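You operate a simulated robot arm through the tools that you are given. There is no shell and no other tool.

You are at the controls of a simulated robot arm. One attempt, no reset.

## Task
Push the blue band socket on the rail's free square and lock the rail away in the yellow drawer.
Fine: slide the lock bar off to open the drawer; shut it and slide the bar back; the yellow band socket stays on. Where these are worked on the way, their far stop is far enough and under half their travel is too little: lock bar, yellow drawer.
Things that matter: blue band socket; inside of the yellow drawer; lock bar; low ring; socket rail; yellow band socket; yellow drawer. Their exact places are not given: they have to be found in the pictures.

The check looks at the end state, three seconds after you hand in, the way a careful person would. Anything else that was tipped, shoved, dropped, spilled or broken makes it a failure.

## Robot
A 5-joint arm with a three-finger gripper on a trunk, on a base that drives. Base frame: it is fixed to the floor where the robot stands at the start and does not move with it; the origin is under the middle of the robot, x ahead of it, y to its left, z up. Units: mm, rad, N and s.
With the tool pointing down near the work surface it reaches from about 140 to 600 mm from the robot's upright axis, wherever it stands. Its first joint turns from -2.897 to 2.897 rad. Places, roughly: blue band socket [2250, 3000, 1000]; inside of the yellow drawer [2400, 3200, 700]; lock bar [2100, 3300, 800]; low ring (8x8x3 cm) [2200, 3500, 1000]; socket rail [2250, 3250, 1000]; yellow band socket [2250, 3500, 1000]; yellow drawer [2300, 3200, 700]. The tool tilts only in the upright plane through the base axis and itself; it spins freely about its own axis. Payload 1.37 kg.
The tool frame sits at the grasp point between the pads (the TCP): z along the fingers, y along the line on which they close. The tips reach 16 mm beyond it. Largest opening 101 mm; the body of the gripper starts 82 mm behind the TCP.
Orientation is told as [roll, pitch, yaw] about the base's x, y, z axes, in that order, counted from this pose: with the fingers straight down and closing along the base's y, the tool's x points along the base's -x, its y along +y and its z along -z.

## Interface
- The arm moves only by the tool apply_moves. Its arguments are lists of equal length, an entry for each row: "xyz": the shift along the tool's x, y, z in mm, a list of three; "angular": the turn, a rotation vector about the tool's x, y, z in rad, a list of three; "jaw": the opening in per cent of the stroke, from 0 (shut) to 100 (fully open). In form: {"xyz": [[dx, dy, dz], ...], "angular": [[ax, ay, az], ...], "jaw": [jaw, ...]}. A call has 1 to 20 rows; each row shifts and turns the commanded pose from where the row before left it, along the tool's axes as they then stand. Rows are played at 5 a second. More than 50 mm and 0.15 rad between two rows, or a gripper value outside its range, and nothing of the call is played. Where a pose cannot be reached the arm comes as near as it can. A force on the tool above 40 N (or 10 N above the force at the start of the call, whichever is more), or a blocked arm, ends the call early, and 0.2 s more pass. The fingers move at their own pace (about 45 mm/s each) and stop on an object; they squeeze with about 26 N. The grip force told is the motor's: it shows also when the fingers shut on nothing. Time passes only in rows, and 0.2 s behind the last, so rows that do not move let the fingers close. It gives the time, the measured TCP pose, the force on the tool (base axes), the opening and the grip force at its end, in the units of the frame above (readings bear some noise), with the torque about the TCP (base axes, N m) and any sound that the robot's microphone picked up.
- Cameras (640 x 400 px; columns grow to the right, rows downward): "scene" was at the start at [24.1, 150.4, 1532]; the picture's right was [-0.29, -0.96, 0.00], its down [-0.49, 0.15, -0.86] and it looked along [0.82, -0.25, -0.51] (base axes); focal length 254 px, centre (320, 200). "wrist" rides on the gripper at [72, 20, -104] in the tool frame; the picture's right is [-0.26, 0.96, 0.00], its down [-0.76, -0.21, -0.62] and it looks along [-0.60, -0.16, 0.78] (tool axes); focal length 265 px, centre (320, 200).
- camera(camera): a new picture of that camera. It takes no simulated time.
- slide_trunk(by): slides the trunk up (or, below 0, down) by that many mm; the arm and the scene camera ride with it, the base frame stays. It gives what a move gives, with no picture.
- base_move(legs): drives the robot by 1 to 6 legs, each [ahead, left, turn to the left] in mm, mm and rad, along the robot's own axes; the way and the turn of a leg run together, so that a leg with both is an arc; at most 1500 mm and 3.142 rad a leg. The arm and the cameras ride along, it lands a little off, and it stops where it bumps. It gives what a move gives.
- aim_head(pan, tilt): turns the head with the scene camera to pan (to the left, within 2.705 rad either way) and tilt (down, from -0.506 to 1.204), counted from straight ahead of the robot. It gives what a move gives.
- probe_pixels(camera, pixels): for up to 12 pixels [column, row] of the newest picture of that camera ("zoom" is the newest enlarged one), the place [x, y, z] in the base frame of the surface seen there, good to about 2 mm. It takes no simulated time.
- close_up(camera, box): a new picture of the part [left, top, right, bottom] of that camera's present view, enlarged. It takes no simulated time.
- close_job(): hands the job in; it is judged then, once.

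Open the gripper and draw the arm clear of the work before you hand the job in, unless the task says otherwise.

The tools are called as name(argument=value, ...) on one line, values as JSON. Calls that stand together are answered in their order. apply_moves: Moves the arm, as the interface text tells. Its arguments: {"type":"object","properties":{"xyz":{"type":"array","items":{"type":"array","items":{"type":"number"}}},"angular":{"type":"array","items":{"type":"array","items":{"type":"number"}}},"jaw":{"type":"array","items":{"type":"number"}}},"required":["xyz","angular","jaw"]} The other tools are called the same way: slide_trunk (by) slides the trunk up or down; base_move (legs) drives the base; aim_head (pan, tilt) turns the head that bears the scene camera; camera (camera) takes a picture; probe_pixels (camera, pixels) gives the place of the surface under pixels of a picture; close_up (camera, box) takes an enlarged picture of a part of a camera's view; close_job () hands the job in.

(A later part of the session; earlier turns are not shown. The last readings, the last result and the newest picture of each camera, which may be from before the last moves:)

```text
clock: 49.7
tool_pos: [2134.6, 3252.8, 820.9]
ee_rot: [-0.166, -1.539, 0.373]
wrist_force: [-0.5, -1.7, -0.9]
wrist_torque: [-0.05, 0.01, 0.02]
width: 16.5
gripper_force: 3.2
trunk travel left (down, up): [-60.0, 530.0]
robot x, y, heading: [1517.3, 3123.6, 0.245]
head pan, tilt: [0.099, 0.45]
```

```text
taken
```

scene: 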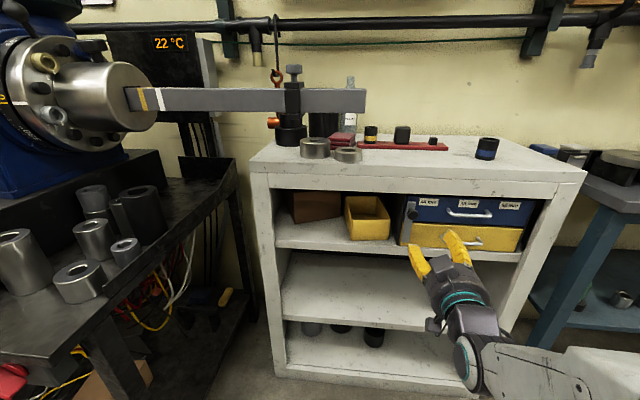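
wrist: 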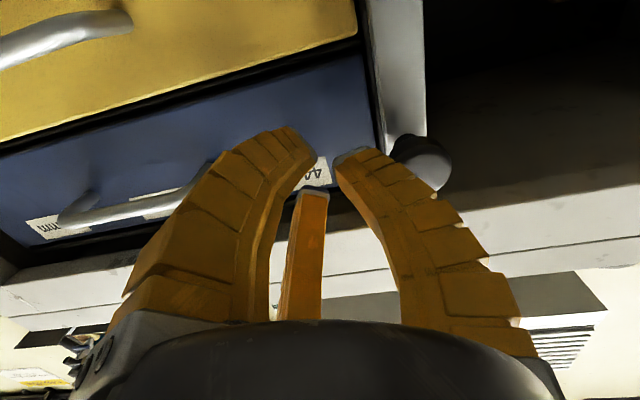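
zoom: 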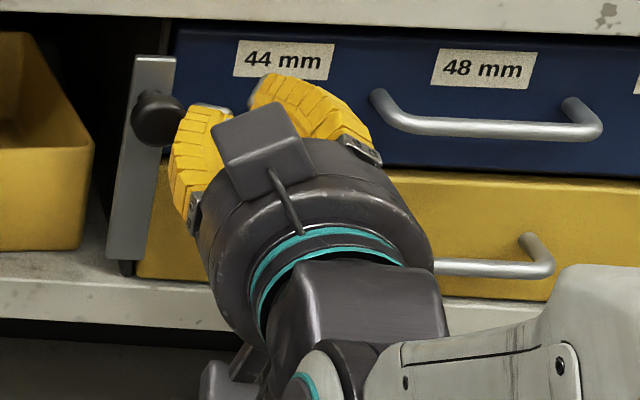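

The bar slides left (now at zoom x 105–175, mostly off the drawer). I continue until it stops.

apply_moves(xyz=[[0, 6, 0], [0, 6, 0], [0, 6, 0], [0, 6, 0], [0, 6, 0], [0, 0, 0]], angular=[[-0.009, 0, 0], [-0.009, 0, 0], [-0.009, 0, 0], [-0.009, 0, 0], [-0.009, 0, 0], [0, 0, 0]], jaw=[12, 12, 12, 12, 12, 12])

close_up(camera="scene", box=[356, 190, 484, 270])

```text
clock: 51.1
tool_pos: [2130.5, 3273.5, 824.5]
ee_rot: [-0.015, -1.54, 0.261]
wrist_force: [11.8, -33.0, -3.7]
wrist_torque: [-0.09, -0.05, 0.06]
width: 0.0
gripper_force: 0.1
trunk travel left (down, up): [-60.0, 530.0]
robot x, y, heading: [1515.0, 3118.7, 0.248]
head pan, tilt: [0.099, 0.45]
```

```text
5.00 times, centred on (420, 230) of scene
```

zoom: 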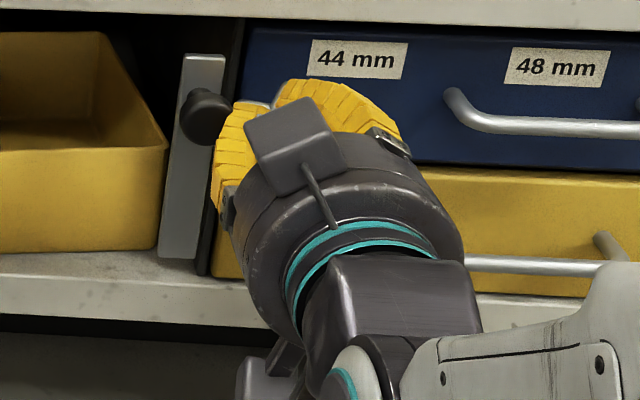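

The bar hit its left stop (33 N). I relieve it, back the hand out, and then shift the base right ~147 mm so the yellow handle (v≈2511, z≈738) lies straight ahead.

apply_moves(xyz=[[0, -10, 0], [0, -8, 0], [0, 0, -25], [0, 0, -25], [0, 0, -25], [0, 0, -25], [0, 0, -20]], angular=[[0.01, 0, 0], [0.01, 0, 0], [0, 0, 0], [0, 0, 0], [0, 0, 0], [0, 0, 0], [0, 0, 0]], jaw=[12, 12, 12, 12, 12, 40, 40])

base_move(legs=[[0, -147, 0]])

camera(camera="scene")

```text
clock: 52.7
tool_pos: [2017.3, 3239.1, 826.4]
ee_rot: [-0.156, -1.542, 0.383]
wrist_force: [0.1, 0.2, 0.1]
wrist_torque: [0.01, -0.01, -0.01]
width: 44.4
gripper_force: 3.4
trunk travel left (down, up): [-60.0, 530.0]
robot x, y, heading: [1517.0, 3120.3, 0.244]
head pan, tilt: [0.099, 0.45]
```

```text
clock: 54.0
tool_pos: [2053.2, 3095.2, 826.4]
ee_rot: [-0.155, -1.541, 0.381]
wrist_force: [0.2, -0.1, -1.2]
wrist_torque: [0.01, 0.01, -0.01]
width: 44.9
gripper_force: 3.3
trunk travel left (down, up): [-60.0, 530.0]
robot x, y, heading: [1555.8, 2978.5, 0.239]
head pan, tilt: [0.099, 0.45]
```

```text
taken
```

scene: 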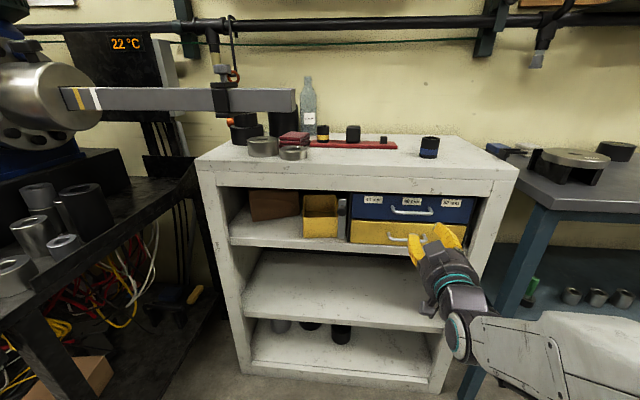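

The axis is now lined up with the handle (v 2511). I lower the trunk 58 mm and spin the tool 90° so the fingers close vertically.

slide_trunk(by=-58)

apply_moves(xyz=[[0, 0, 0], [0, 0, 0], [0, 0, 0], [0, 0, 0], [0, 0, 0], [0, 0, 0], [0, 0, 0], [0, 0, 0], [0, 0, 0], [0, 0, 0], [0, 0, 0], [0, 0, 0]], angular=[[0, 0, 0.1428], [0, 0, 0.1428], [0, 0, 0.1428], [0, 0, 0.1428], [0, 0, 0.1428], [0, 0, 0.1428], [0, 0, 0.1428], [0, 0, 0.1428], [0, 0, 0.1428], [0, 0, 0.1428], [0, 0, 0.1428], [0, 0, 0]], jaw=[50, 50, 50, 50, 50, 50, 50, 50, 50, 50, 50, 50])

camera(camera="wrist")

close_up(camera="scene", box=[330, 180, 490, 280])

```text
clock: 55.0
tool_pos: [2053.0, 3094.8, 768.2]
ee_rot: [-0.151, -1.54, 0.38]
wrist_force: [0.3, -0.9, 0.2]
wrist_torque: [0.0, 0.03, -0.03]
width: 44.8
gripper_force: 3.3
trunk travel left (down, up): [-2.0, 588.0]
robot x, y, heading: [1557.6, 2977.2, 0.245]
head pan, tilt: [0.099, 0.45]
```

```text
clock: 57.6
tool_pos: [2054.1, 3094.5, 767.6]
ee_rot: [1.542, -0.004, -1.343]
wrist_force: [-0.5, -0.7, 1.3]
wrist_torque: [0.03, -0.03, 0.0]
width: 54.4
gripper_force: 2.8
trunk travel left (down, up): [-2.0, 588.0]
robot x, y, heading: [1553.3, 2972.7, 0.24]
head pan, tilt: [0.099, 0.45]
```

```text
taken
```

wrist: 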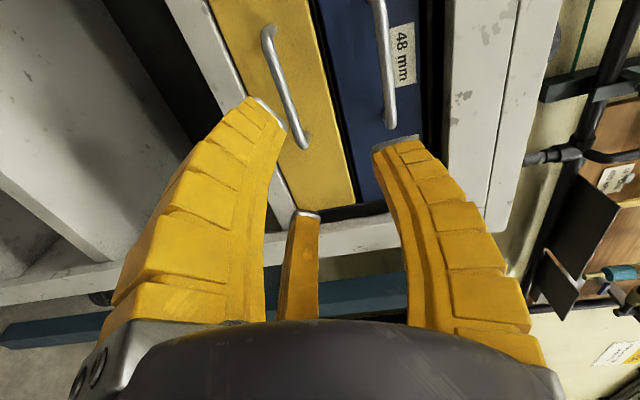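

```text
4.00 times, centred on (410, 230) of scene
```

zoom: 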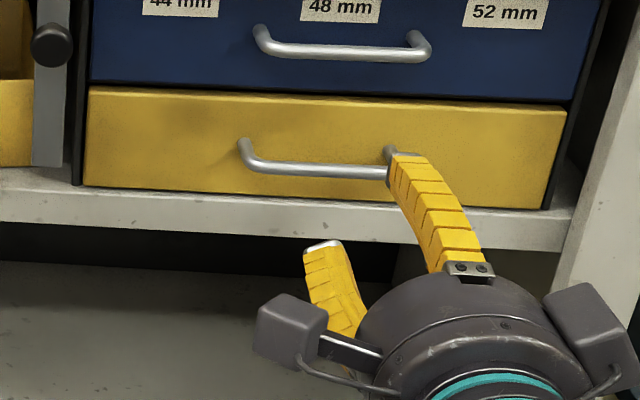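

Fingers now close vertically. I probe the yellow handle in both views for exact aim.

probe_pixels(camera="wrist", pixels=[[283, 80], [270, 50], [298, 120], [305, 145], [268, 28], [387, 90]])

probe_pixels(camera="zoom", pixels=[[310, 168], [270, 164], [365, 172], [240, 145], [330, 100], [330, 190], [50, 45], [50, 160]])

```text
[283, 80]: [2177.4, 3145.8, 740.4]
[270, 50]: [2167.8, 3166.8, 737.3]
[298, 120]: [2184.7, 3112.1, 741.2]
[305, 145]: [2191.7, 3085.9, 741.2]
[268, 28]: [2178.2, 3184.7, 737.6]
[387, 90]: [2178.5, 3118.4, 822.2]
```

```text
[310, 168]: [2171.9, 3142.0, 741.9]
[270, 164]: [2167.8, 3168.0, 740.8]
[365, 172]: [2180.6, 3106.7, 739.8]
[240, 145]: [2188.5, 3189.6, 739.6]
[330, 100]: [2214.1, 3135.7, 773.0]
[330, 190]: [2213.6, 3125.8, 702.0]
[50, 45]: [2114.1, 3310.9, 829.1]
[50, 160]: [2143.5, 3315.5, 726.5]
```

The handle bar's centre is about [2177, 3134, 739]. I lower and line up with a 34 mm opening, then advance most of the way and check.

apply_moves(xyz=[[5, -12.5, 0], [5.5, -12.5, 0], [0, 0, 25], [0, 0, 25], [0, 0, 25], [0, 0, 20], [0, 0, 0]], angular=[[0, 0.01, 0], [0, 0.01, 0], [0, 0, 0], [0, 0, 0], [0, 0, 0], [0, 0, 0], [0, 0, 0]], jaw=[32, 32, 32, 32, 32, 32, 32])

camera(camera="wrist")

close_up(camera="scene", box=[330, 180, 490, 280])

```text
clock: 59.2
tool_pos: [2145.3, 3127.7, 742.5]
ee_rot: [1.541, -0.004, -1.323]
wrist_force: [-0.3, 0.7, 0.6]
wrist_torque: [-0.02, 0.02, -0.03]
width: 37.0
gripper_force: 3.5
trunk travel left (down, up): [-2.0, 588.0]
robot x, y, heading: [1555.2, 2981.2, 0.242]
head pan, tilt: [0.099, 0.45]
```

```text
taken
```

wrist: 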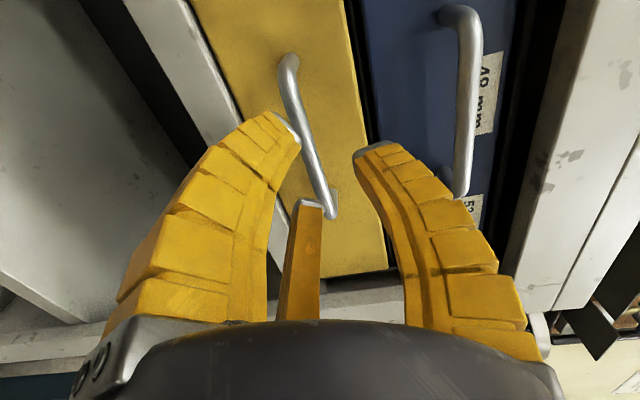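

```text
4.00 times, centred on (410, 230) of scene
```

zoom: 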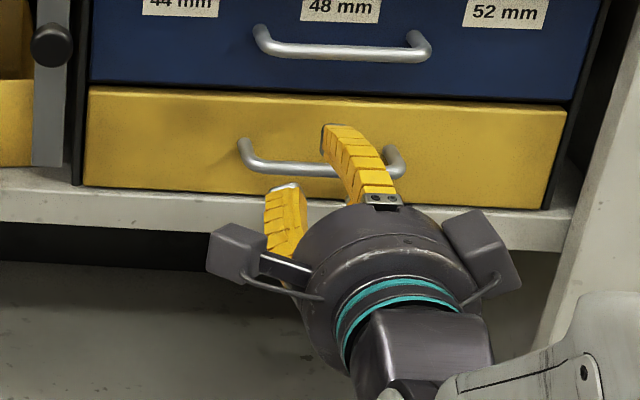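

Well aligned; I advance 32 mm with a slight drop and close on the bar.

apply_moves(xyz=[[0, -1, 16], [0, -1, 16], [0, 0, 0], [0, 0, 0], [0, 0, 0], [0, 0, 0], [0, 0, 0]], angular=[[0, 0, 0], [0, 0, 0], [0, 0, 0], [0, 0, 0], [0, 0, 0], [0, 0, 0], [0, 0, 0]], jaw=[32, 32, 0, 0, 0, 0, 0])

camera(camera="wrist")

close_up(camera="scene", box=[330, 180, 490, 280])

```text
clock: 60.8
tool_pos: [2176.3, 3133.8, 732.1]
ee_rot: [1.52, -0.003, -1.326]
wrist_force: [1.7, -4.5, -26.9]
wrist_torque: [-0.03, 0.09, -0.04]
width: 14.1
gripper_force: 28.1
trunk travel left (down, up): [-2.0, 588.0]
robot x, y, heading: [1554.6, 2979.2, 0.248]
head pan, tilt: [0.099, 0.45]
```

```text
taken
```

wrist: 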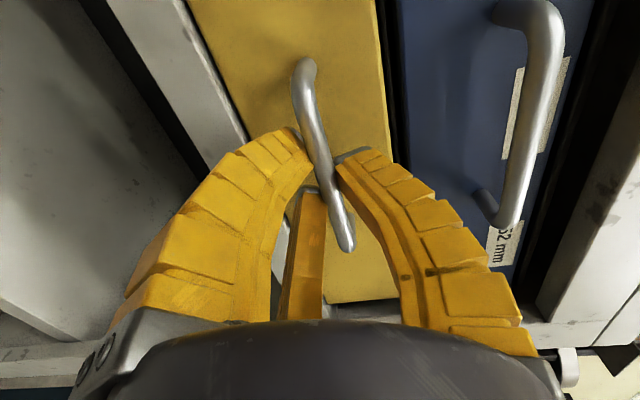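

```text
4.00 times, centred on (410, 230) of scene
```

zoom: 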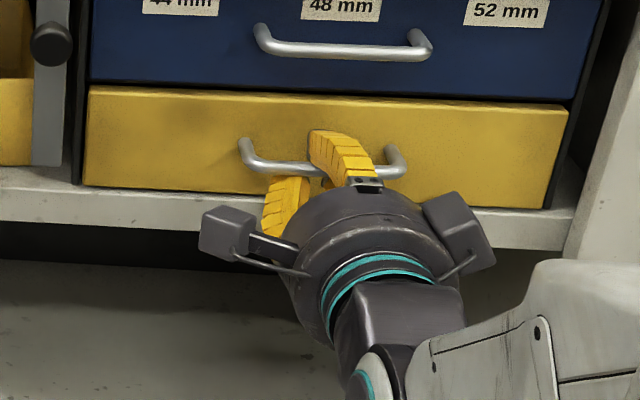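

Grip is solid (14 mm, 28 N) but pressed 27 N vertically; I lower the command 6 mm to relieve it, then pull 30 mm with the arm to feel whether it opens.

apply_moves(xyz=[[0, -3, 0], [0, -4, 0], [0, 0, -10], [0, 0, -10], [0, 0, -10], [0, 0, 0]], angular=[[0, 0, 0], [0, 0, 0], [0, 0, 0], [0, 0, 0], [0, 0, 0], [0, 0, 0]], jaw=[0, 0, 0, 0, 0, 0])

close_up(camera="scene", box=[330, 180, 490, 280])

```text
clock: 62.2
tool_pos: [2145.1, 3126.5, 730.4]
ee_rot: [1.541, -0.005, -1.323]
wrist_force: [3.3, -9.4, -8.6]
wrist_torque: [-0.01, 0.0, -0.14]
width: 12.9
gripper_force: 28.0
trunk travel left (down, up): [-2.0, 588.0]
robot x, y, heading: [1552.8, 2976.8, 0.243]
head pan, tilt: [0.099, 0.45]
```

```text
4.00 times, centred on (410, 230) of scene
```

zoom: 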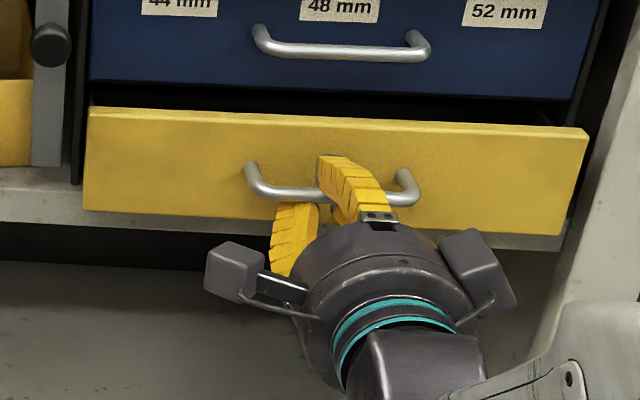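

The drawer opens easily. I continue by driving the base back 130 mm.

base_move(legs=[[-130, 0, 0]])

camera(camera="scene")

close_up(camera="scene", box=[330, 180, 490, 280])

```text
clock: 63.5
tool_pos: [2017.2, 3095.8, 731.8]
ee_rot: [1.541, -0.005, -1.323]
wrist_force: [1.2, -5.1, -3.5]
wrist_torque: [0.05, -0.04, -0.02]
width: 12.3
gripper_force: 28.1
trunk travel left (down, up): [-2.0, 588.0]
robot x, y, heading: [1428.0, 2946.5, 0.244]
head pan, tilt: [0.099, 0.45]
```

```text
taken
```

scene: 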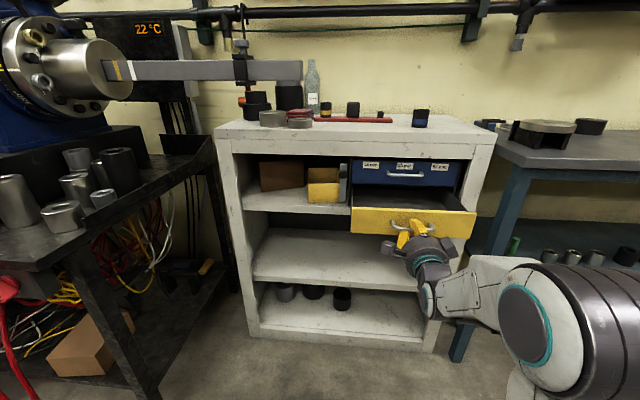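

```text
4.00 times, centred on (410, 230) of scene
```

zoom: 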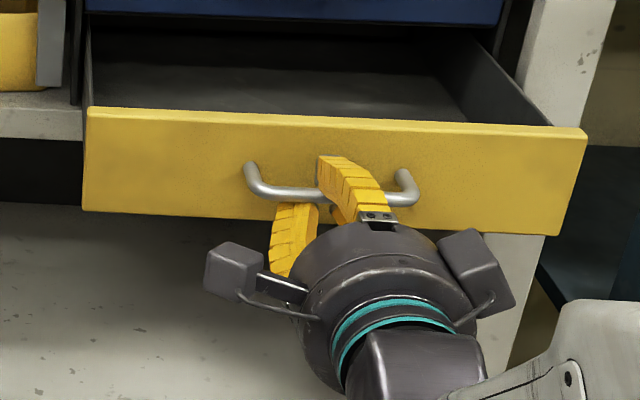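

Open ~160 mm now. I pull another 70 mm toward its stop.

base_move(legs=[[-70, 0, 0]])

close_up(camera="scene", box=[320, 150, 512, 270])

```text
clock: 64.5
tool_pos: [1950.1, 3078.7, 731.2]
ee_rot: [1.54, -0.004, -1.324]
wrist_force: [1.3, -9.5, -2.1]
wrist_torque: [-0.05, -0.04, -0.14]
width: 11.9
gripper_force: 28.2
trunk travel left (down, up): [-2.0, 588.0]
robot x, y, heading: [1359.9, 2928.2, 0.247]
head pan, tilt: [0.099, 0.45]
```

```text
3.33 times, centred on (416, 210) of scene
```

zoom: 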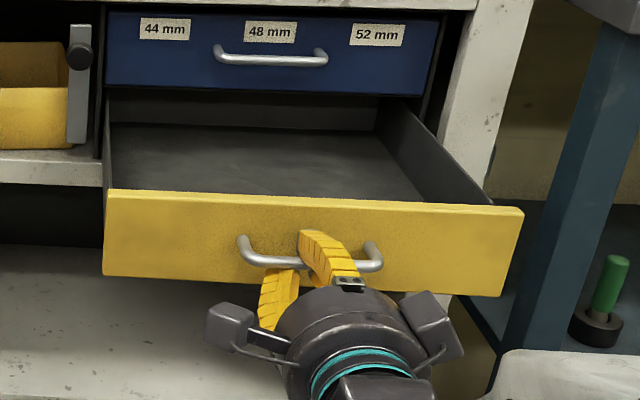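

The drawer is open ~230 mm. I probe its inside to size it against the rail.

probe_pixels(camera="zoom", pixels=[[120, 180], [120, 135], [370, 140], [420, 195], [250, 150], [250, 185], [250, 110], [110, 195], [515, 210], [310, 200], [380, 110], [490, 200]])

close_up(camera="scene", box=[250, 80, 442, 200])

probe_pixels(camera="zoom", pixels=[[350, 95], [420, 110], [470, 125], [480, 132], [215, 125], [250, 130], [250, 90], [570, 125], [570, 100], [345, 75], [150, 120], [440, 115]])

```text
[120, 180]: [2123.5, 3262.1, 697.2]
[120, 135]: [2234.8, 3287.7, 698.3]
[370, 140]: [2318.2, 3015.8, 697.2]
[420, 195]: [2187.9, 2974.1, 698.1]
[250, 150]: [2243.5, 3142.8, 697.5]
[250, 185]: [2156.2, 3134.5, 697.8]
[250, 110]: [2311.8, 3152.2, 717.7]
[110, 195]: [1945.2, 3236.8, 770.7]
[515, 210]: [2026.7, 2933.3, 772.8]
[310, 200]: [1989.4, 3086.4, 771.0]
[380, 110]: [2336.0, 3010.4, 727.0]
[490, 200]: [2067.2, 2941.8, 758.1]
```

```text
3.33 times, centred on (346, 140) of scene
```

zoom: 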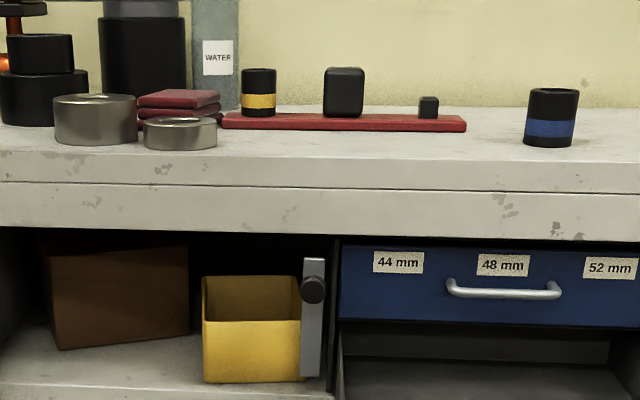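

```text
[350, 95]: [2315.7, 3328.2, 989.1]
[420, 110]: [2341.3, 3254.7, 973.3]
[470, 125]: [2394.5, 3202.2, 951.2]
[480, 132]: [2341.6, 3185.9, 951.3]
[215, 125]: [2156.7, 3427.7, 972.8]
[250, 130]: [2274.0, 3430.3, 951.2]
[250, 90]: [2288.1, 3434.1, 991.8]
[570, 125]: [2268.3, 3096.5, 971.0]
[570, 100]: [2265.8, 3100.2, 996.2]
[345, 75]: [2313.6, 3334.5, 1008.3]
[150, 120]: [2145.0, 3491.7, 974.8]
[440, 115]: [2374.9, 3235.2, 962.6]
```

Drawer inside ≈290 mm wide, 318 mm deep, floor z 697; the rail ≈265 mm long fits along its width. Before choosing where to stand, I look down at my own body and base extents.

aim_head(pan=0.0, tilt=1.2)

camera(camera="scene")

probe_pixels(camera="scene", pixels=[[320, 350], [320, 390], [250, 350], [300, 300], [400, 350], [450, 300], [500, 350], [200, 390], [560, 250], [350, 320]])

```text
clock: 65.6
tool_pos: [1949.0, 3078.2, 731.9]
ee_rot: [1.541, -0.003, -1.322]
wrist_force: [0.7, -3.7, -1.8]
wrist_torque: [0.03, -0.02, -0.05]
width: 11.6
gripper_force: 28.0
trunk travel left (down, up): [-2.0, 588.0]
robot x, y, heading: [1358.6, 2931.3, 0.246]
head pan, tilt: [0.0, 1.201]
```

```text
taken
```

scene: 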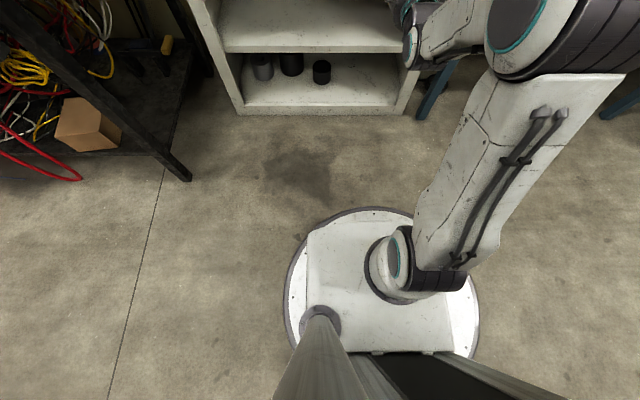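

```text
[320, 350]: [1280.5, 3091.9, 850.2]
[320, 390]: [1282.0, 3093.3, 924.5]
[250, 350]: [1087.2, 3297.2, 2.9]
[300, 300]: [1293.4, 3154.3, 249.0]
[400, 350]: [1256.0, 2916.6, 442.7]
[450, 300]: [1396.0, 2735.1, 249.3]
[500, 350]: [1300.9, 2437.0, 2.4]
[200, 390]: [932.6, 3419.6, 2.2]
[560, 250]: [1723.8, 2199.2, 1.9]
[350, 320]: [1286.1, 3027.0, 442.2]
```

I probe the edges of my base disc and carriage to know how close I can stand to the open drawer.

probe_pixels(camera="scene", pixels=[[360, 209], [310, 225], [288, 290], [312, 235], [370, 225], [410, 235], [308, 340], [478, 310], [395, 260], [385, 300], [440, 345], [470, 350]])

close_up(camera="scene", box=[260, 190, 520, 400])

```text
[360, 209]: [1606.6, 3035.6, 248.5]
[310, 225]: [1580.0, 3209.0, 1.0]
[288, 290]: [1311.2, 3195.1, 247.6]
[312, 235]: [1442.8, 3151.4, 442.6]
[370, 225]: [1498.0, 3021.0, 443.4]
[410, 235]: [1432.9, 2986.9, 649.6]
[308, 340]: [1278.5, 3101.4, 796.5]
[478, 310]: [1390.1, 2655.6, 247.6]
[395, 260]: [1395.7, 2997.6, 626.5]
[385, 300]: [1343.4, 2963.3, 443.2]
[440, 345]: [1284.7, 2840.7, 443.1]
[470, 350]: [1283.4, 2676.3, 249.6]
```

```text
1.90 times, centred on (390, 295) of scene
```

zoom: 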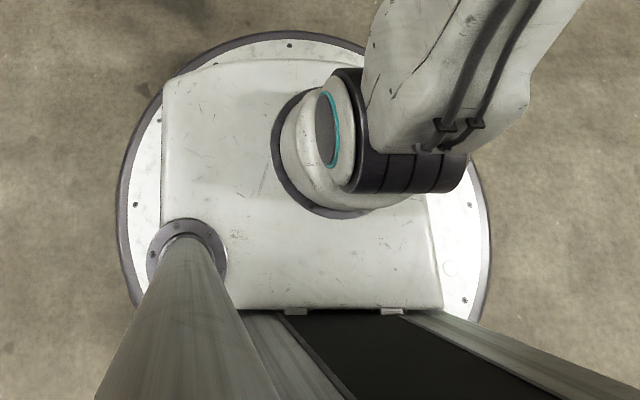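

The carriage reaches only ~160 mm ahead of the axis, so I can stand at u≈2490 with the drawer open. I push the drawer in 30 mm for margin, then release the handle.

base_move(legs=[[30, 0, 0]])

apply_moves(xyz=[[0, 0, 0], [0, 0, 0], [0, 0, 0], [0, 0, 0]], angular=[[0, 0, 0], [0, 0, 0], [0, 0, 0], [0, 0, 0]], jaw=[30, 35, 35, 35])

base_move(legs=[[-120, 0, 0]])

aim_head(pan=0.0, tilt=0.45)

camera(camera="scene")

```text
clock: 66.5
tool_pos: [1978.6, 3083.8, 730.8]
ee_rot: [1.541, -0.004, -1.323]
wrist_force: [1.6, -5.9, -1.2]
wrist_torque: [0.03, -0.05, -0.11]
width: 11.6
gripper_force: 27.9
trunk travel left (down, up): [-2.0, 588.0]
robot x, y, heading: [1384.9, 2937.9, 0.244]
head pan, tilt: [0.0, 1.201]
```

```text
clock: 67.5
tool_pos: [1979.2, 3085.8, 731.1]
ee_rot: [1.542, -0.005, -1.323]
wrist_force: [-0.2, 0.4, 0.2]
wrist_torque: [-0.02, 0.01, -0.04]
width: 40.1
gripper_force: 3.3
trunk travel left (down, up): [-2.0, 588.0]
robot x, y, heading: [1391.2, 2937.7, 0.244]
head pan, tilt: [0.0, 1.201]
```

```text
clock: 68.7
tool_pos: [1862.6, 3056.5, 732.1]
ee_rot: [1.541, -0.004, -1.325]
wrist_force: [0.4, 0.2, -0.4]
wrist_torque: [0.0, 0.02, -0.01]
width: 39.9
gripper_force: 3.1
trunk travel left (down, up): [-2.0, 588.0]
robot x, y, heading: [1273.7, 2910.4, 0.243]
head pan, tilt: [0.0, 1.201]
```

```text
clock: 69.8
tool_pos: [1863.3, 3054.9, 732.1]
ee_rot: [1.542, -0.006, -1.325]
wrist_force: [0.3, -0.7, -0.2]
wrist_torque: [-0.02, 0.0, -0.01]
width: 39.8
gripper_force: 3.2
trunk travel left (down, up): [-2.0, 588.0]
robot x, y, heading: [1270.8, 2908.8, 0.251]
head pan, tilt: [0.0, 0.45]
```

```text
taken
```

scene: 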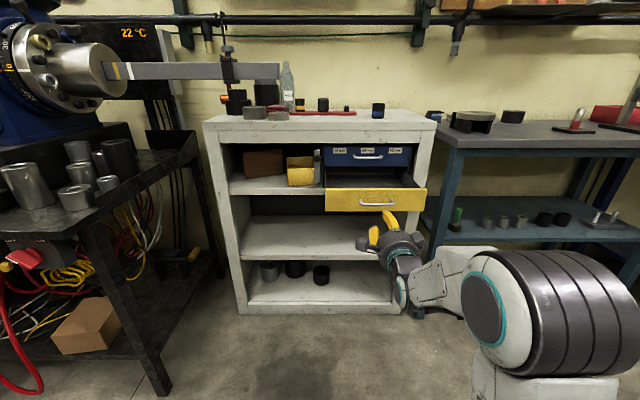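

Handle released and drawer stands open ~200 mm. I raise the trunk 390 mm and then tip the tool down again, well away from the cabinet.

slide_trunk(by=400)

slide_trunk(by=90)

apply_moves(xyz=[[0, 0, 0], [0, 0, 0], [0, 0, 0], [0, 0, 0], [0, 0, 0], [0, 0, 0], [0, 0, 0], [0, 0, 0], [0, 0, 0], [0, 0, 0], [0, 0, 0], [0, 0, 0]], angular=[[0.14, 0, 0], [0.14, 0, 0], [0.14, 0, 0], [0.14, 0, 0], [0.14, 0, 0], [0.14, 0, 0], [0.14, 0, 0], [0.14, 0, 0], [0.14, 0, 0], [0.14, 0, 0], [0.14, 0, 0], [0, 0, 0]], jaw=[60, 60, 60, 60, 60, 60, 60, 60, 60, 60, 60, 60])

camera(camera="wrist")

camera(camera="scene")

```text
clock: 73.6
tool_pos: [1862.4, 3054.4, 1131.0]
ee_rot: [1.542, -0.003, -1.324]
wrist_force: [-0.1, -0.1, 1.0]
wrist_torque: [-0.02, -0.03, 0.01]
width: 40.1
gripper_force: 3.2
trunk travel left (down, up): [-402.0, 188.0]
robot x, y, heading: [1274.5, 2909.2, 0.24]
head pan, tilt: [0.0, 0.45]
```

```text
clock: 74.9
tool_pos: [1863.1, 3054.9, 1221.9]
ee_rot: [1.542, -0.004, -1.326]
wrist_force: [-0.3, -0.2, 0.5]
wrist_torque: [0.0, 0.02, -0.01]
width: 40.0
gripper_force: 3.3
trunk travel left (down, up): [-492.0, 98.0]
robot x, y, heading: [1272.8, 2907.3, 0.245]
head pan, tilt: [0.0, 0.45]
```

```text
clock: 77.5
tool_pos: [1816.6, 3044.7, 1195.1]
ee_rot: [-0.001, -0.001, -1.325]
wrist_force: [-0.8, 0.0, 0.6]
wrist_torque: [0.03, 0.05, 0.05]
width: 64.2
gripper_force: 2.7
out of reach, approached as far as the arm can: row 10, 11
trunk travel left (down, up): [-492.0, 98.0]
robot x, y, heading: [1267.6, 2909.2, 0.242]
head pan, tilt: [0.0, 0.45]
```

```text
taken
```

wrist: 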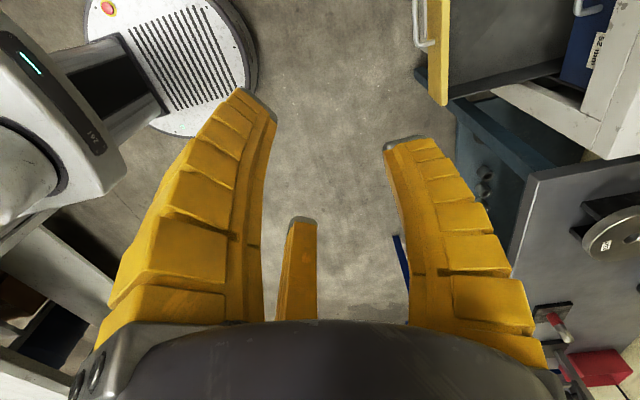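

```text
taken
```

scene: 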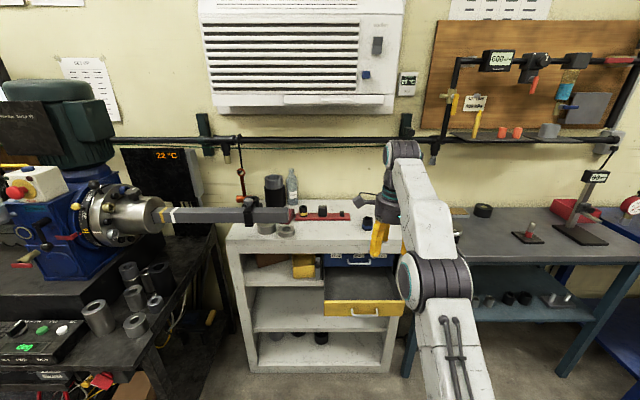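

The tool points down with fingers closing along the cabinet's depth. I pull it in 100 mm, then drive forward to axis u≈2485, v≈2560, keeping the carriage short of the drawer handle (u 2675).

apply_moves(xyz=[[0, -25, 0], [0, -25, 0], [0, -25, 0], [0, -25, 0], [0, 0, 0]], angular=[[0, 0, 0], [0, 0, 0], [0, 0, 0], [0, 0, 0], [0, 0, 0]], jaw=[60, 60, 60, 60, 60])

base_move(legs=[[400, 45, 0]])

aim_head(pan=0.0, tilt=0.75)

camera(camera="scene")

camera(camera="wrist")

```text
clock: 78.7
tool_pos: [1720.3, 3017.4, 1194.5]
ee_rot: [0.002, -0.001, -1.325]
wrist_force: [-1.2, -0.4, 0.5]
wrist_torque: [-0.02, -0.01, -0.02]
width: 64.1
gripper_force: 2.3
trunk travel left (down, up): [-492.0, 98.0]
robot x, y, heading: [1268.9, 2910.1, 0.245]
head pan, tilt: [0.0, 0.45]
```

```text
clock: 81.1
tool_pos: [2091.5, 3157.7, 1194.2]
ee_rot: [0.0, 0.0, -1.325]
wrist_force: [1.2, 0.9, 0.4]
wrist_torque: [-0.02, 0.02, 0.01]
width: 63.9
gripper_force: 2.0
trunk travel left (down, up): [-492.0, 98.0]
robot x, y, heading: [1639.0, 3046.8, 0.244]
head pan, tilt: [0.0, 0.45]
```

```text
clock: 81.9
tool_pos: [2090.3, 3157.9, 1194.3]
ee_rot: [0.003, 0.001, -1.325]
wrist_force: [0.2, -0.3, -0.2]
wrist_torque: [0.01, 0.02, 0.02]
width: 64.0
gripper_force: 2.1
trunk travel left (down, up): [-492.0, 98.0]
robot x, y, heading: [1642.1, 3047.1, 0.245]
head pan, tilt: [0.0, 0.75]
```

```text
taken
```

scene: 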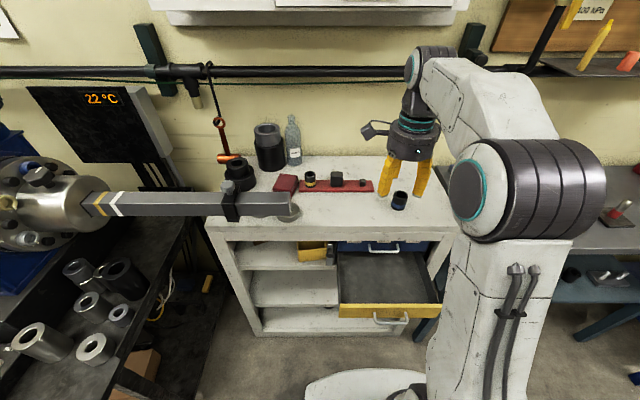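

```text
taken
```

wrist: 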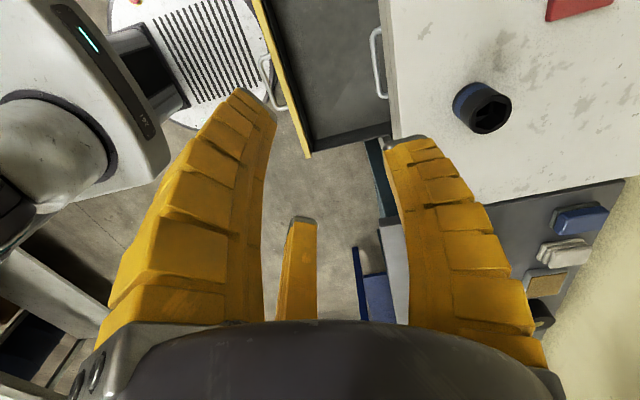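

Axis at u 2331, v 2557. I zoom on the rail and socket to measure them before closing in.

close_up(camera="scene", box=[268, 150, 428, 250])

probe_pixels(camera="zoom", pixels=[[130, 155], [134, 168], [425, 165], [430, 150], [425, 120], [380, 122], [380, 138], [275, 100], [255, 100], [295, 100], [275, 92], [275, 108]])

probe_pixels(camera="zoom", pixels=[[530, 180], [555, 180], [495, 180], [527, 165], [527, 190], [520, 225], [490, 220], [545, 220], [168, 95], [150, 98], [188, 98], [275, 140]])

```text
4.00 times, centred on (348, 200) of scene
```

zoom: 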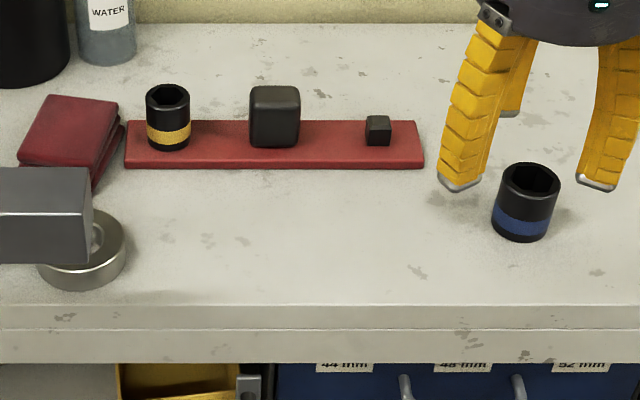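

```text
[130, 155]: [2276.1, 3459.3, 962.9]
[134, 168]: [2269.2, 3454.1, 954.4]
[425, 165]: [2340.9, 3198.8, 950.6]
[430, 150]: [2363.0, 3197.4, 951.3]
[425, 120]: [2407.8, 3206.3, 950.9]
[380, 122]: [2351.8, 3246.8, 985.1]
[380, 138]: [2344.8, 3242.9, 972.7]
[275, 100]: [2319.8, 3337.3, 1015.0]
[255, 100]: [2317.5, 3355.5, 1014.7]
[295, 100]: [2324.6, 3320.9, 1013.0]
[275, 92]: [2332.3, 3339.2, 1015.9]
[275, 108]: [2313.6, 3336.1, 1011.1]
```

```text
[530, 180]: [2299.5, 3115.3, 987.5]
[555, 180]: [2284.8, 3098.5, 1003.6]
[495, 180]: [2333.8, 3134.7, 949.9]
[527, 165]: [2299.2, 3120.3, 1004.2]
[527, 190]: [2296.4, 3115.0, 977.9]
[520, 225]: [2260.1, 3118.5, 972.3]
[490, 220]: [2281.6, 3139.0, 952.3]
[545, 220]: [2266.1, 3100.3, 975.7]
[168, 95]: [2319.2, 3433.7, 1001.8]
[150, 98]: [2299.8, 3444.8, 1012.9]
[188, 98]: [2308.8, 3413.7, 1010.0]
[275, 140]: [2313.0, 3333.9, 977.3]
```

Square centre ≈ u 3069, v 2581; block centre v 2674; blue socket centre ≈ u 2969.5, v 2470, Ø≈39. I zoom on both sockets' hex openings to compare their rotation.

close_up(camera="scene", box=[384, 184, 416, 214])

close_up(camera="scene", box=[296, 166, 328, 192])

close_up(camera="wrist", box=[440, 70, 530, 140])

close_up(camera="scene", box=[328, 166, 378, 200])

```text
13.33 times, centred on (400, 199) of scene
```

zoom: 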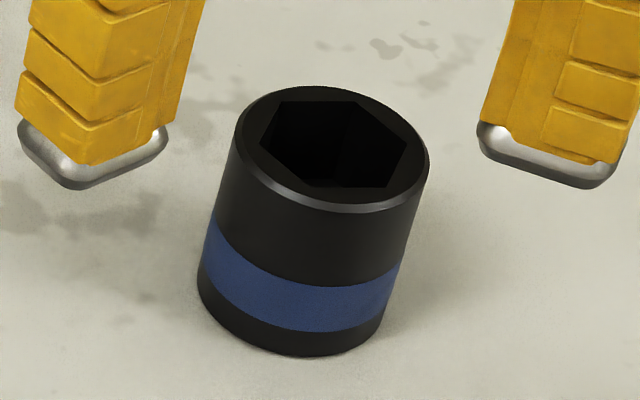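

```text
15.38 times, centred on (312, 179) of scene
```

zoom: 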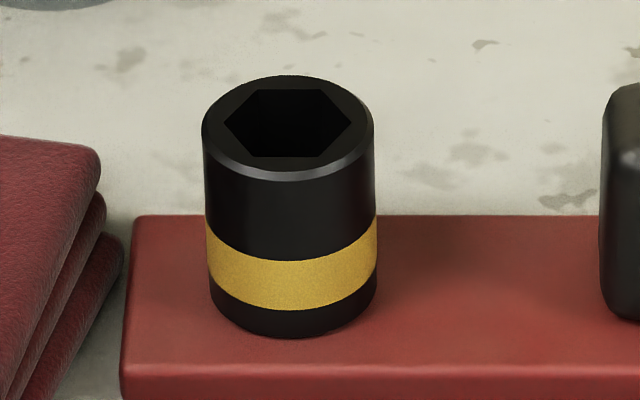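

```text
5.71 times, centred on (485, 105) of wrist
```

zoom: 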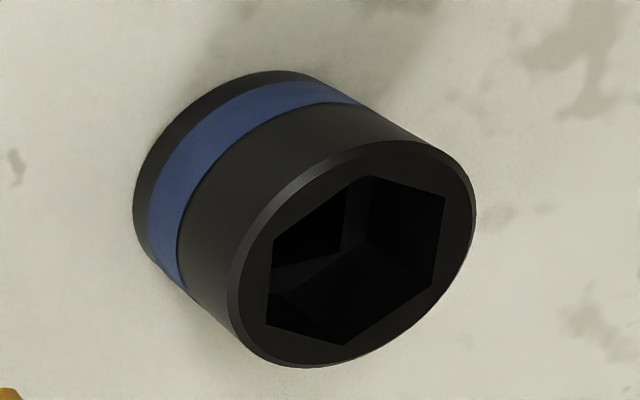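

```text
11.76 times, centred on (353, 183) of scene
```

zoom: 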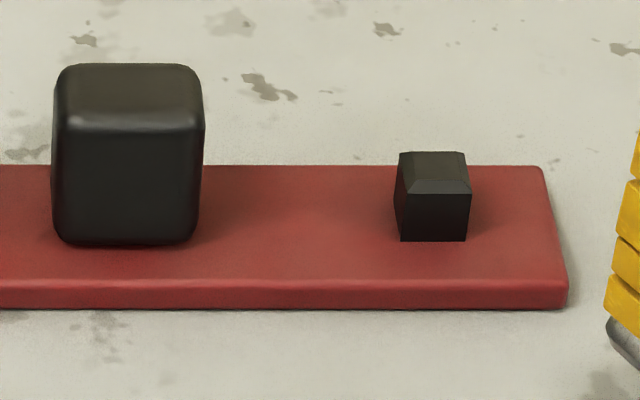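

The yellow hex has its points along the rail; the blue one is turned. I re-zoom on the blue socket and probe points just outside its hex corners to measure that turn.

close_up(camera="scene", box=[392, 188, 408, 200])

close_up(camera="wrist", box=[456, 82, 516, 132])

```text
16.00 times, centred on (400, 194) of scene
```

zoom: 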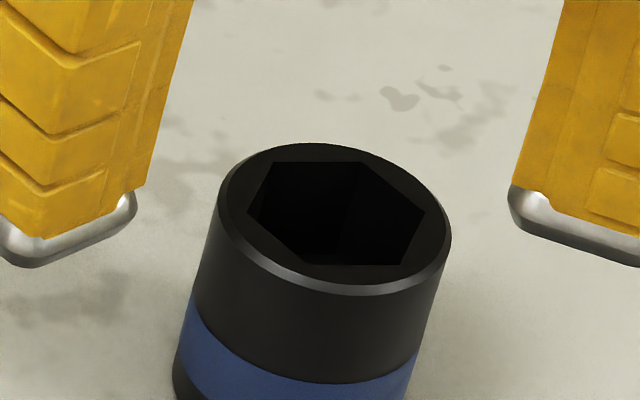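

```text
8.00 times, centred on (486, 107) of wrist
```

zoom: 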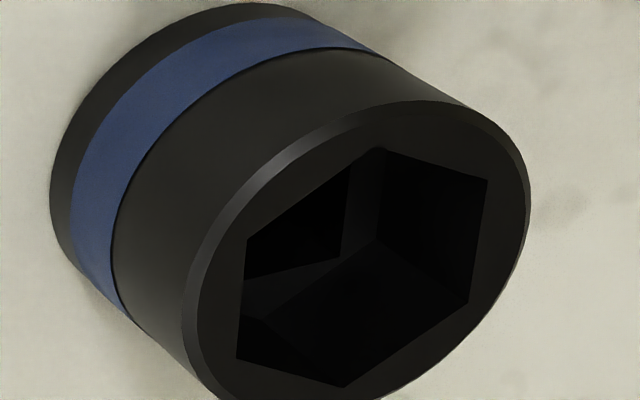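

I probe points just outside the hex corners and the rim in the wrist zoom.

probe_pixels(camera="zoom", pixels=[[238, 236], [380, 138], [497, 175], [476, 308], [345, 396], [228, 362], [310, 130], [520, 220], [430, 375], [200, 300], [215, 225], [450, 118]])

```text
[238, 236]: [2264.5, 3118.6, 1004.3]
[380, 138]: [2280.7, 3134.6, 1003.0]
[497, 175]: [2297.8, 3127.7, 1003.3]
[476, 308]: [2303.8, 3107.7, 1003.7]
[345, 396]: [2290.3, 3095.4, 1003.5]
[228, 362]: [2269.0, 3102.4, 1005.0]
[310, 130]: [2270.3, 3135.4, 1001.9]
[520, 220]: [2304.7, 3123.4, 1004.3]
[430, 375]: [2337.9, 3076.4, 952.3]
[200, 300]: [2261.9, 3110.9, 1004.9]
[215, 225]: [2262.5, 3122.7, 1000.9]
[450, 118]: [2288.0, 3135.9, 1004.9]
```

The blue hex is aligned with the rail's direction (≈43° vs 44° mod 60), so no turn is needed; socket centre ≈ [2284.4, 3114.4], Ø≈48. I drive forward 150 mm to the working position.

base_move(legs=[[150, 0, 0]])

aim_head(pan=-0.1, tilt=0.9)

camera(camera="scene")

camera(camera="wrist")

```text
clock: 83.3
tool_pos: [2239.4, 3195.2, 1192.8]
ee_rot: [0.0, -0.001, -1.32]
wrist_force: [0.4, 0.0, -0.1]
wrist_torque: [-0.01, 0.04, 0.0]
width: 63.8
gripper_force: 3.0
trunk travel left (down, up): [-492.0, 98.0]
robot x, y, heading: [1789.2, 3082.3, 0.249]
head pan, tilt: [0.0, 0.75]
```

```text
clock: 84.0
tool_pos: [2239.4, 3196.4, 1194.9]
ee_rot: [0.002, -0.001, -1.32]
wrist_force: [-0.2, 1.1, 0.0]
wrist_torque: [-0.04, 0.01, 0.02]
width: 63.9
gripper_force: 2.5
trunk travel left (down, up): [-492.0, 98.0]
robot x, y, heading: [1790.5, 3087.7, 0.241]
head pan, tilt: [-0.099, 0.901]
```

```text
taken
```

scene: 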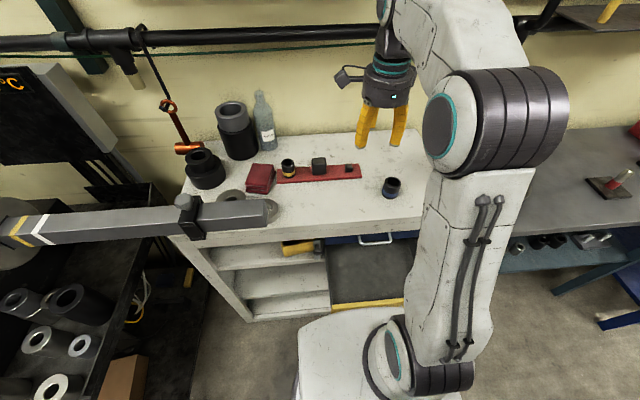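

```text
taken
```

wrist: 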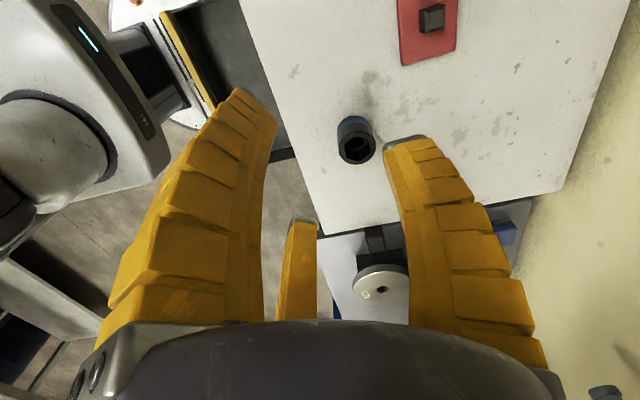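

I move above the blue socket (Δx −90, Δy +23 in tool axes), open the jaw wider, lower to z≈1095 and check.

apply_moves(xyz=[[-30, 8, 0], [-30, 8, 0], [-30, 7, 0], [0, 0, 33], [0, 0, 33], [0, 0, 33], [0, 0, 0]], angular=[[0, 0, 0.0], [0, 0, 0], [0, 0, 0], [0, 0, 0], [0, 0, 0], [0, 0, 0], [0, 0, 0]], jaw=[80, 80, 80, 80, 80, 80, 80])

camera(camera="wrist")

close_up(camera="scene", box=[330, 110, 474, 200])

```text
clock: 85.6
tool_pos: [2285.8, 3115.9, 1096.1]
ee_rot: [0.002, 0.001, -1.323]
wrist_force: [0.3, 0.0, -0.7]
wrist_torque: [0.0, 0.0, 0.04]
width: 82.7
gripper_force: 1.9
trunk travel left (down, up): [-492.0, 98.0]
robot x, y, heading: [1789.4, 3084.4, 0.251]
head pan, tilt: [-0.099, 0.901]
```

```text
taken
```

wrist: 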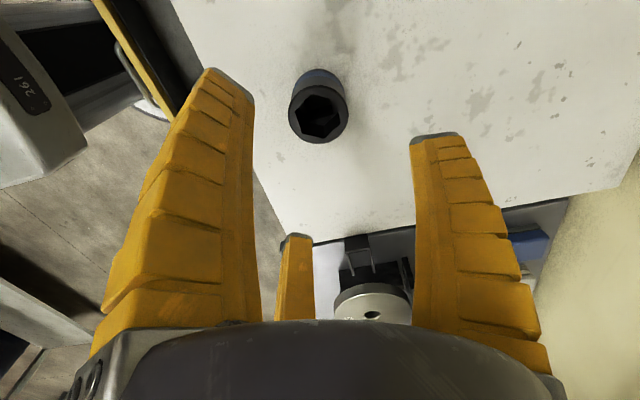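

```text
4.44 times, centred on (402, 155) of scene
```

zoom: 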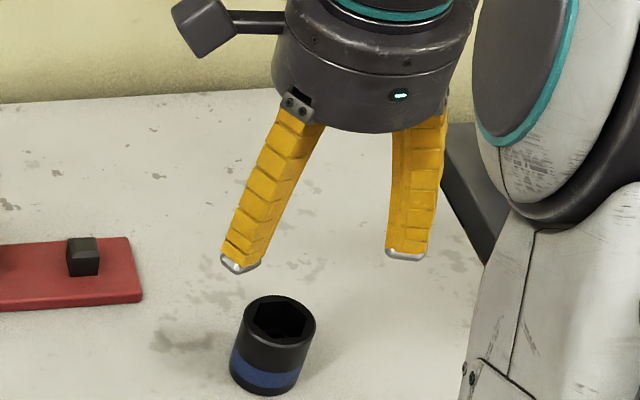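

I re-measure the socket's rim in this wrist view and the fingertip positions to centre the grasp.

probe_pixels(camera="wrist", pixels=[[291, 118], [345, 115], [318, 89], [320, 140], [300, 98], [340, 132], [230, 75], [250, 105], [412, 145], [440, 135], [295, 238], [285, 240]])

```text
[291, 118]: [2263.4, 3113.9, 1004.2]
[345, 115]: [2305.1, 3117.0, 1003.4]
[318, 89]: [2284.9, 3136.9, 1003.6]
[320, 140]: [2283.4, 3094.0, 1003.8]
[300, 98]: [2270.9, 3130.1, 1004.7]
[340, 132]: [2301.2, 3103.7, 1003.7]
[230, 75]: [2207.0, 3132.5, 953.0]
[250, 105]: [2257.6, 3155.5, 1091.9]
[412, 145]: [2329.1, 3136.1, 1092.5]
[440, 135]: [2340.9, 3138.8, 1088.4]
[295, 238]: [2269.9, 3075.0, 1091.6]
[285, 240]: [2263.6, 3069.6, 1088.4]
```

The TCP is centred within 2 mm. I descend 117 mm to z≈979 and close on the socket.

apply_moves(xyz=[[0, -1.5, 30], [0, 0, 30], [0, 0, 30], [0, 0, 27], [0, 0, 0]], angular=[[0, 0, 0], [0, 0, 0], [0, 0, 0], [0, 0, 0], [0, 0, 0]], jaw=[80, 80, 80, 80, 80])

camera(camera="wrist")

close_up(camera="scene", box=[330, 120, 474, 210])

```text
clock: 86.8
tool_pos: [2281.8, 3113.3, 979.3]
ee_rot: [0.001, 0.001, -1.321]
wrist_force: [0.3, -0.8, -0.2]
wrist_torque: [0.0, 0.01, -0.01]
width: 83.1
gripper_force: 1.4
trunk travel left (down, up): [-492.0, 98.0]
robot x, y, heading: [1790.6, 3081.3, 0.246]
head pan, tilt: [-0.099, 0.901]
```

```text
taken
```

wrist: 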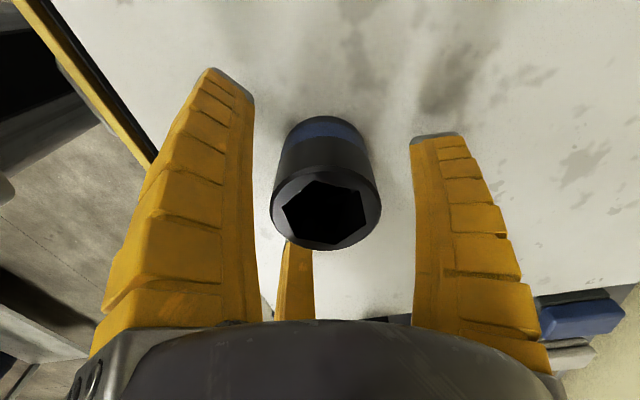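

```text
4.44 times, centred on (402, 165) of scene
```

zoom: 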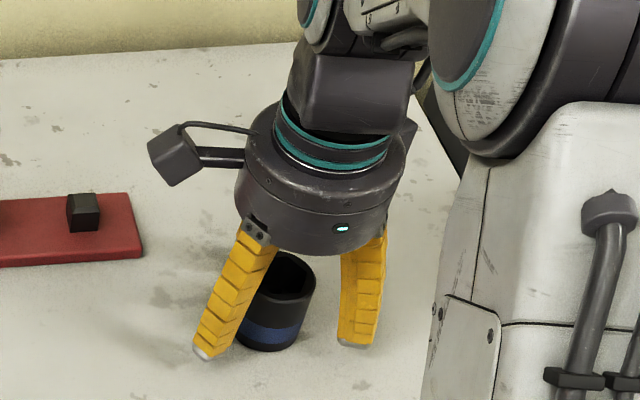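

The socket stands between the fingers. I close.

apply_moves(xyz=[[0, 0, 0], [0, 0, 0], [0, 0, 0], [0, 0, 0], [0, 0, 0]], angular=[[0, 0, 0], [0, 0, 0], [0, 0, 0], [0, 0, 0], [0, 0, 0]], jaw=[60, 40, 0, 0, 0])

camera(camera="wrist")

```text
clock: 88.0
tool_pos: [2282.1, 3113.8, 980.5]
ee_rot: [0.002, 0.0, -1.323]
wrist_force: [2.1, 0.7, 2.2]
wrist_torque: [0.0, -0.04, -0.01]
width: 43.5
gripper_force: 25.8
trunk travel left (down, up): [-492.0, 98.0]
robot x, y, heading: [1792.2, 3082.0, 0.25]
head pan, tilt: [-0.099, 0.901]
```

```text
taken
```

wrist: 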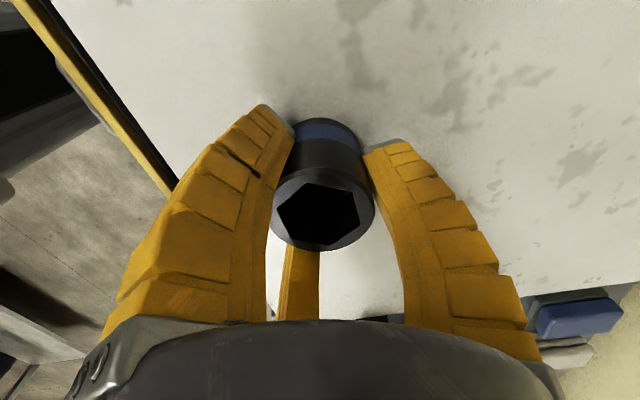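

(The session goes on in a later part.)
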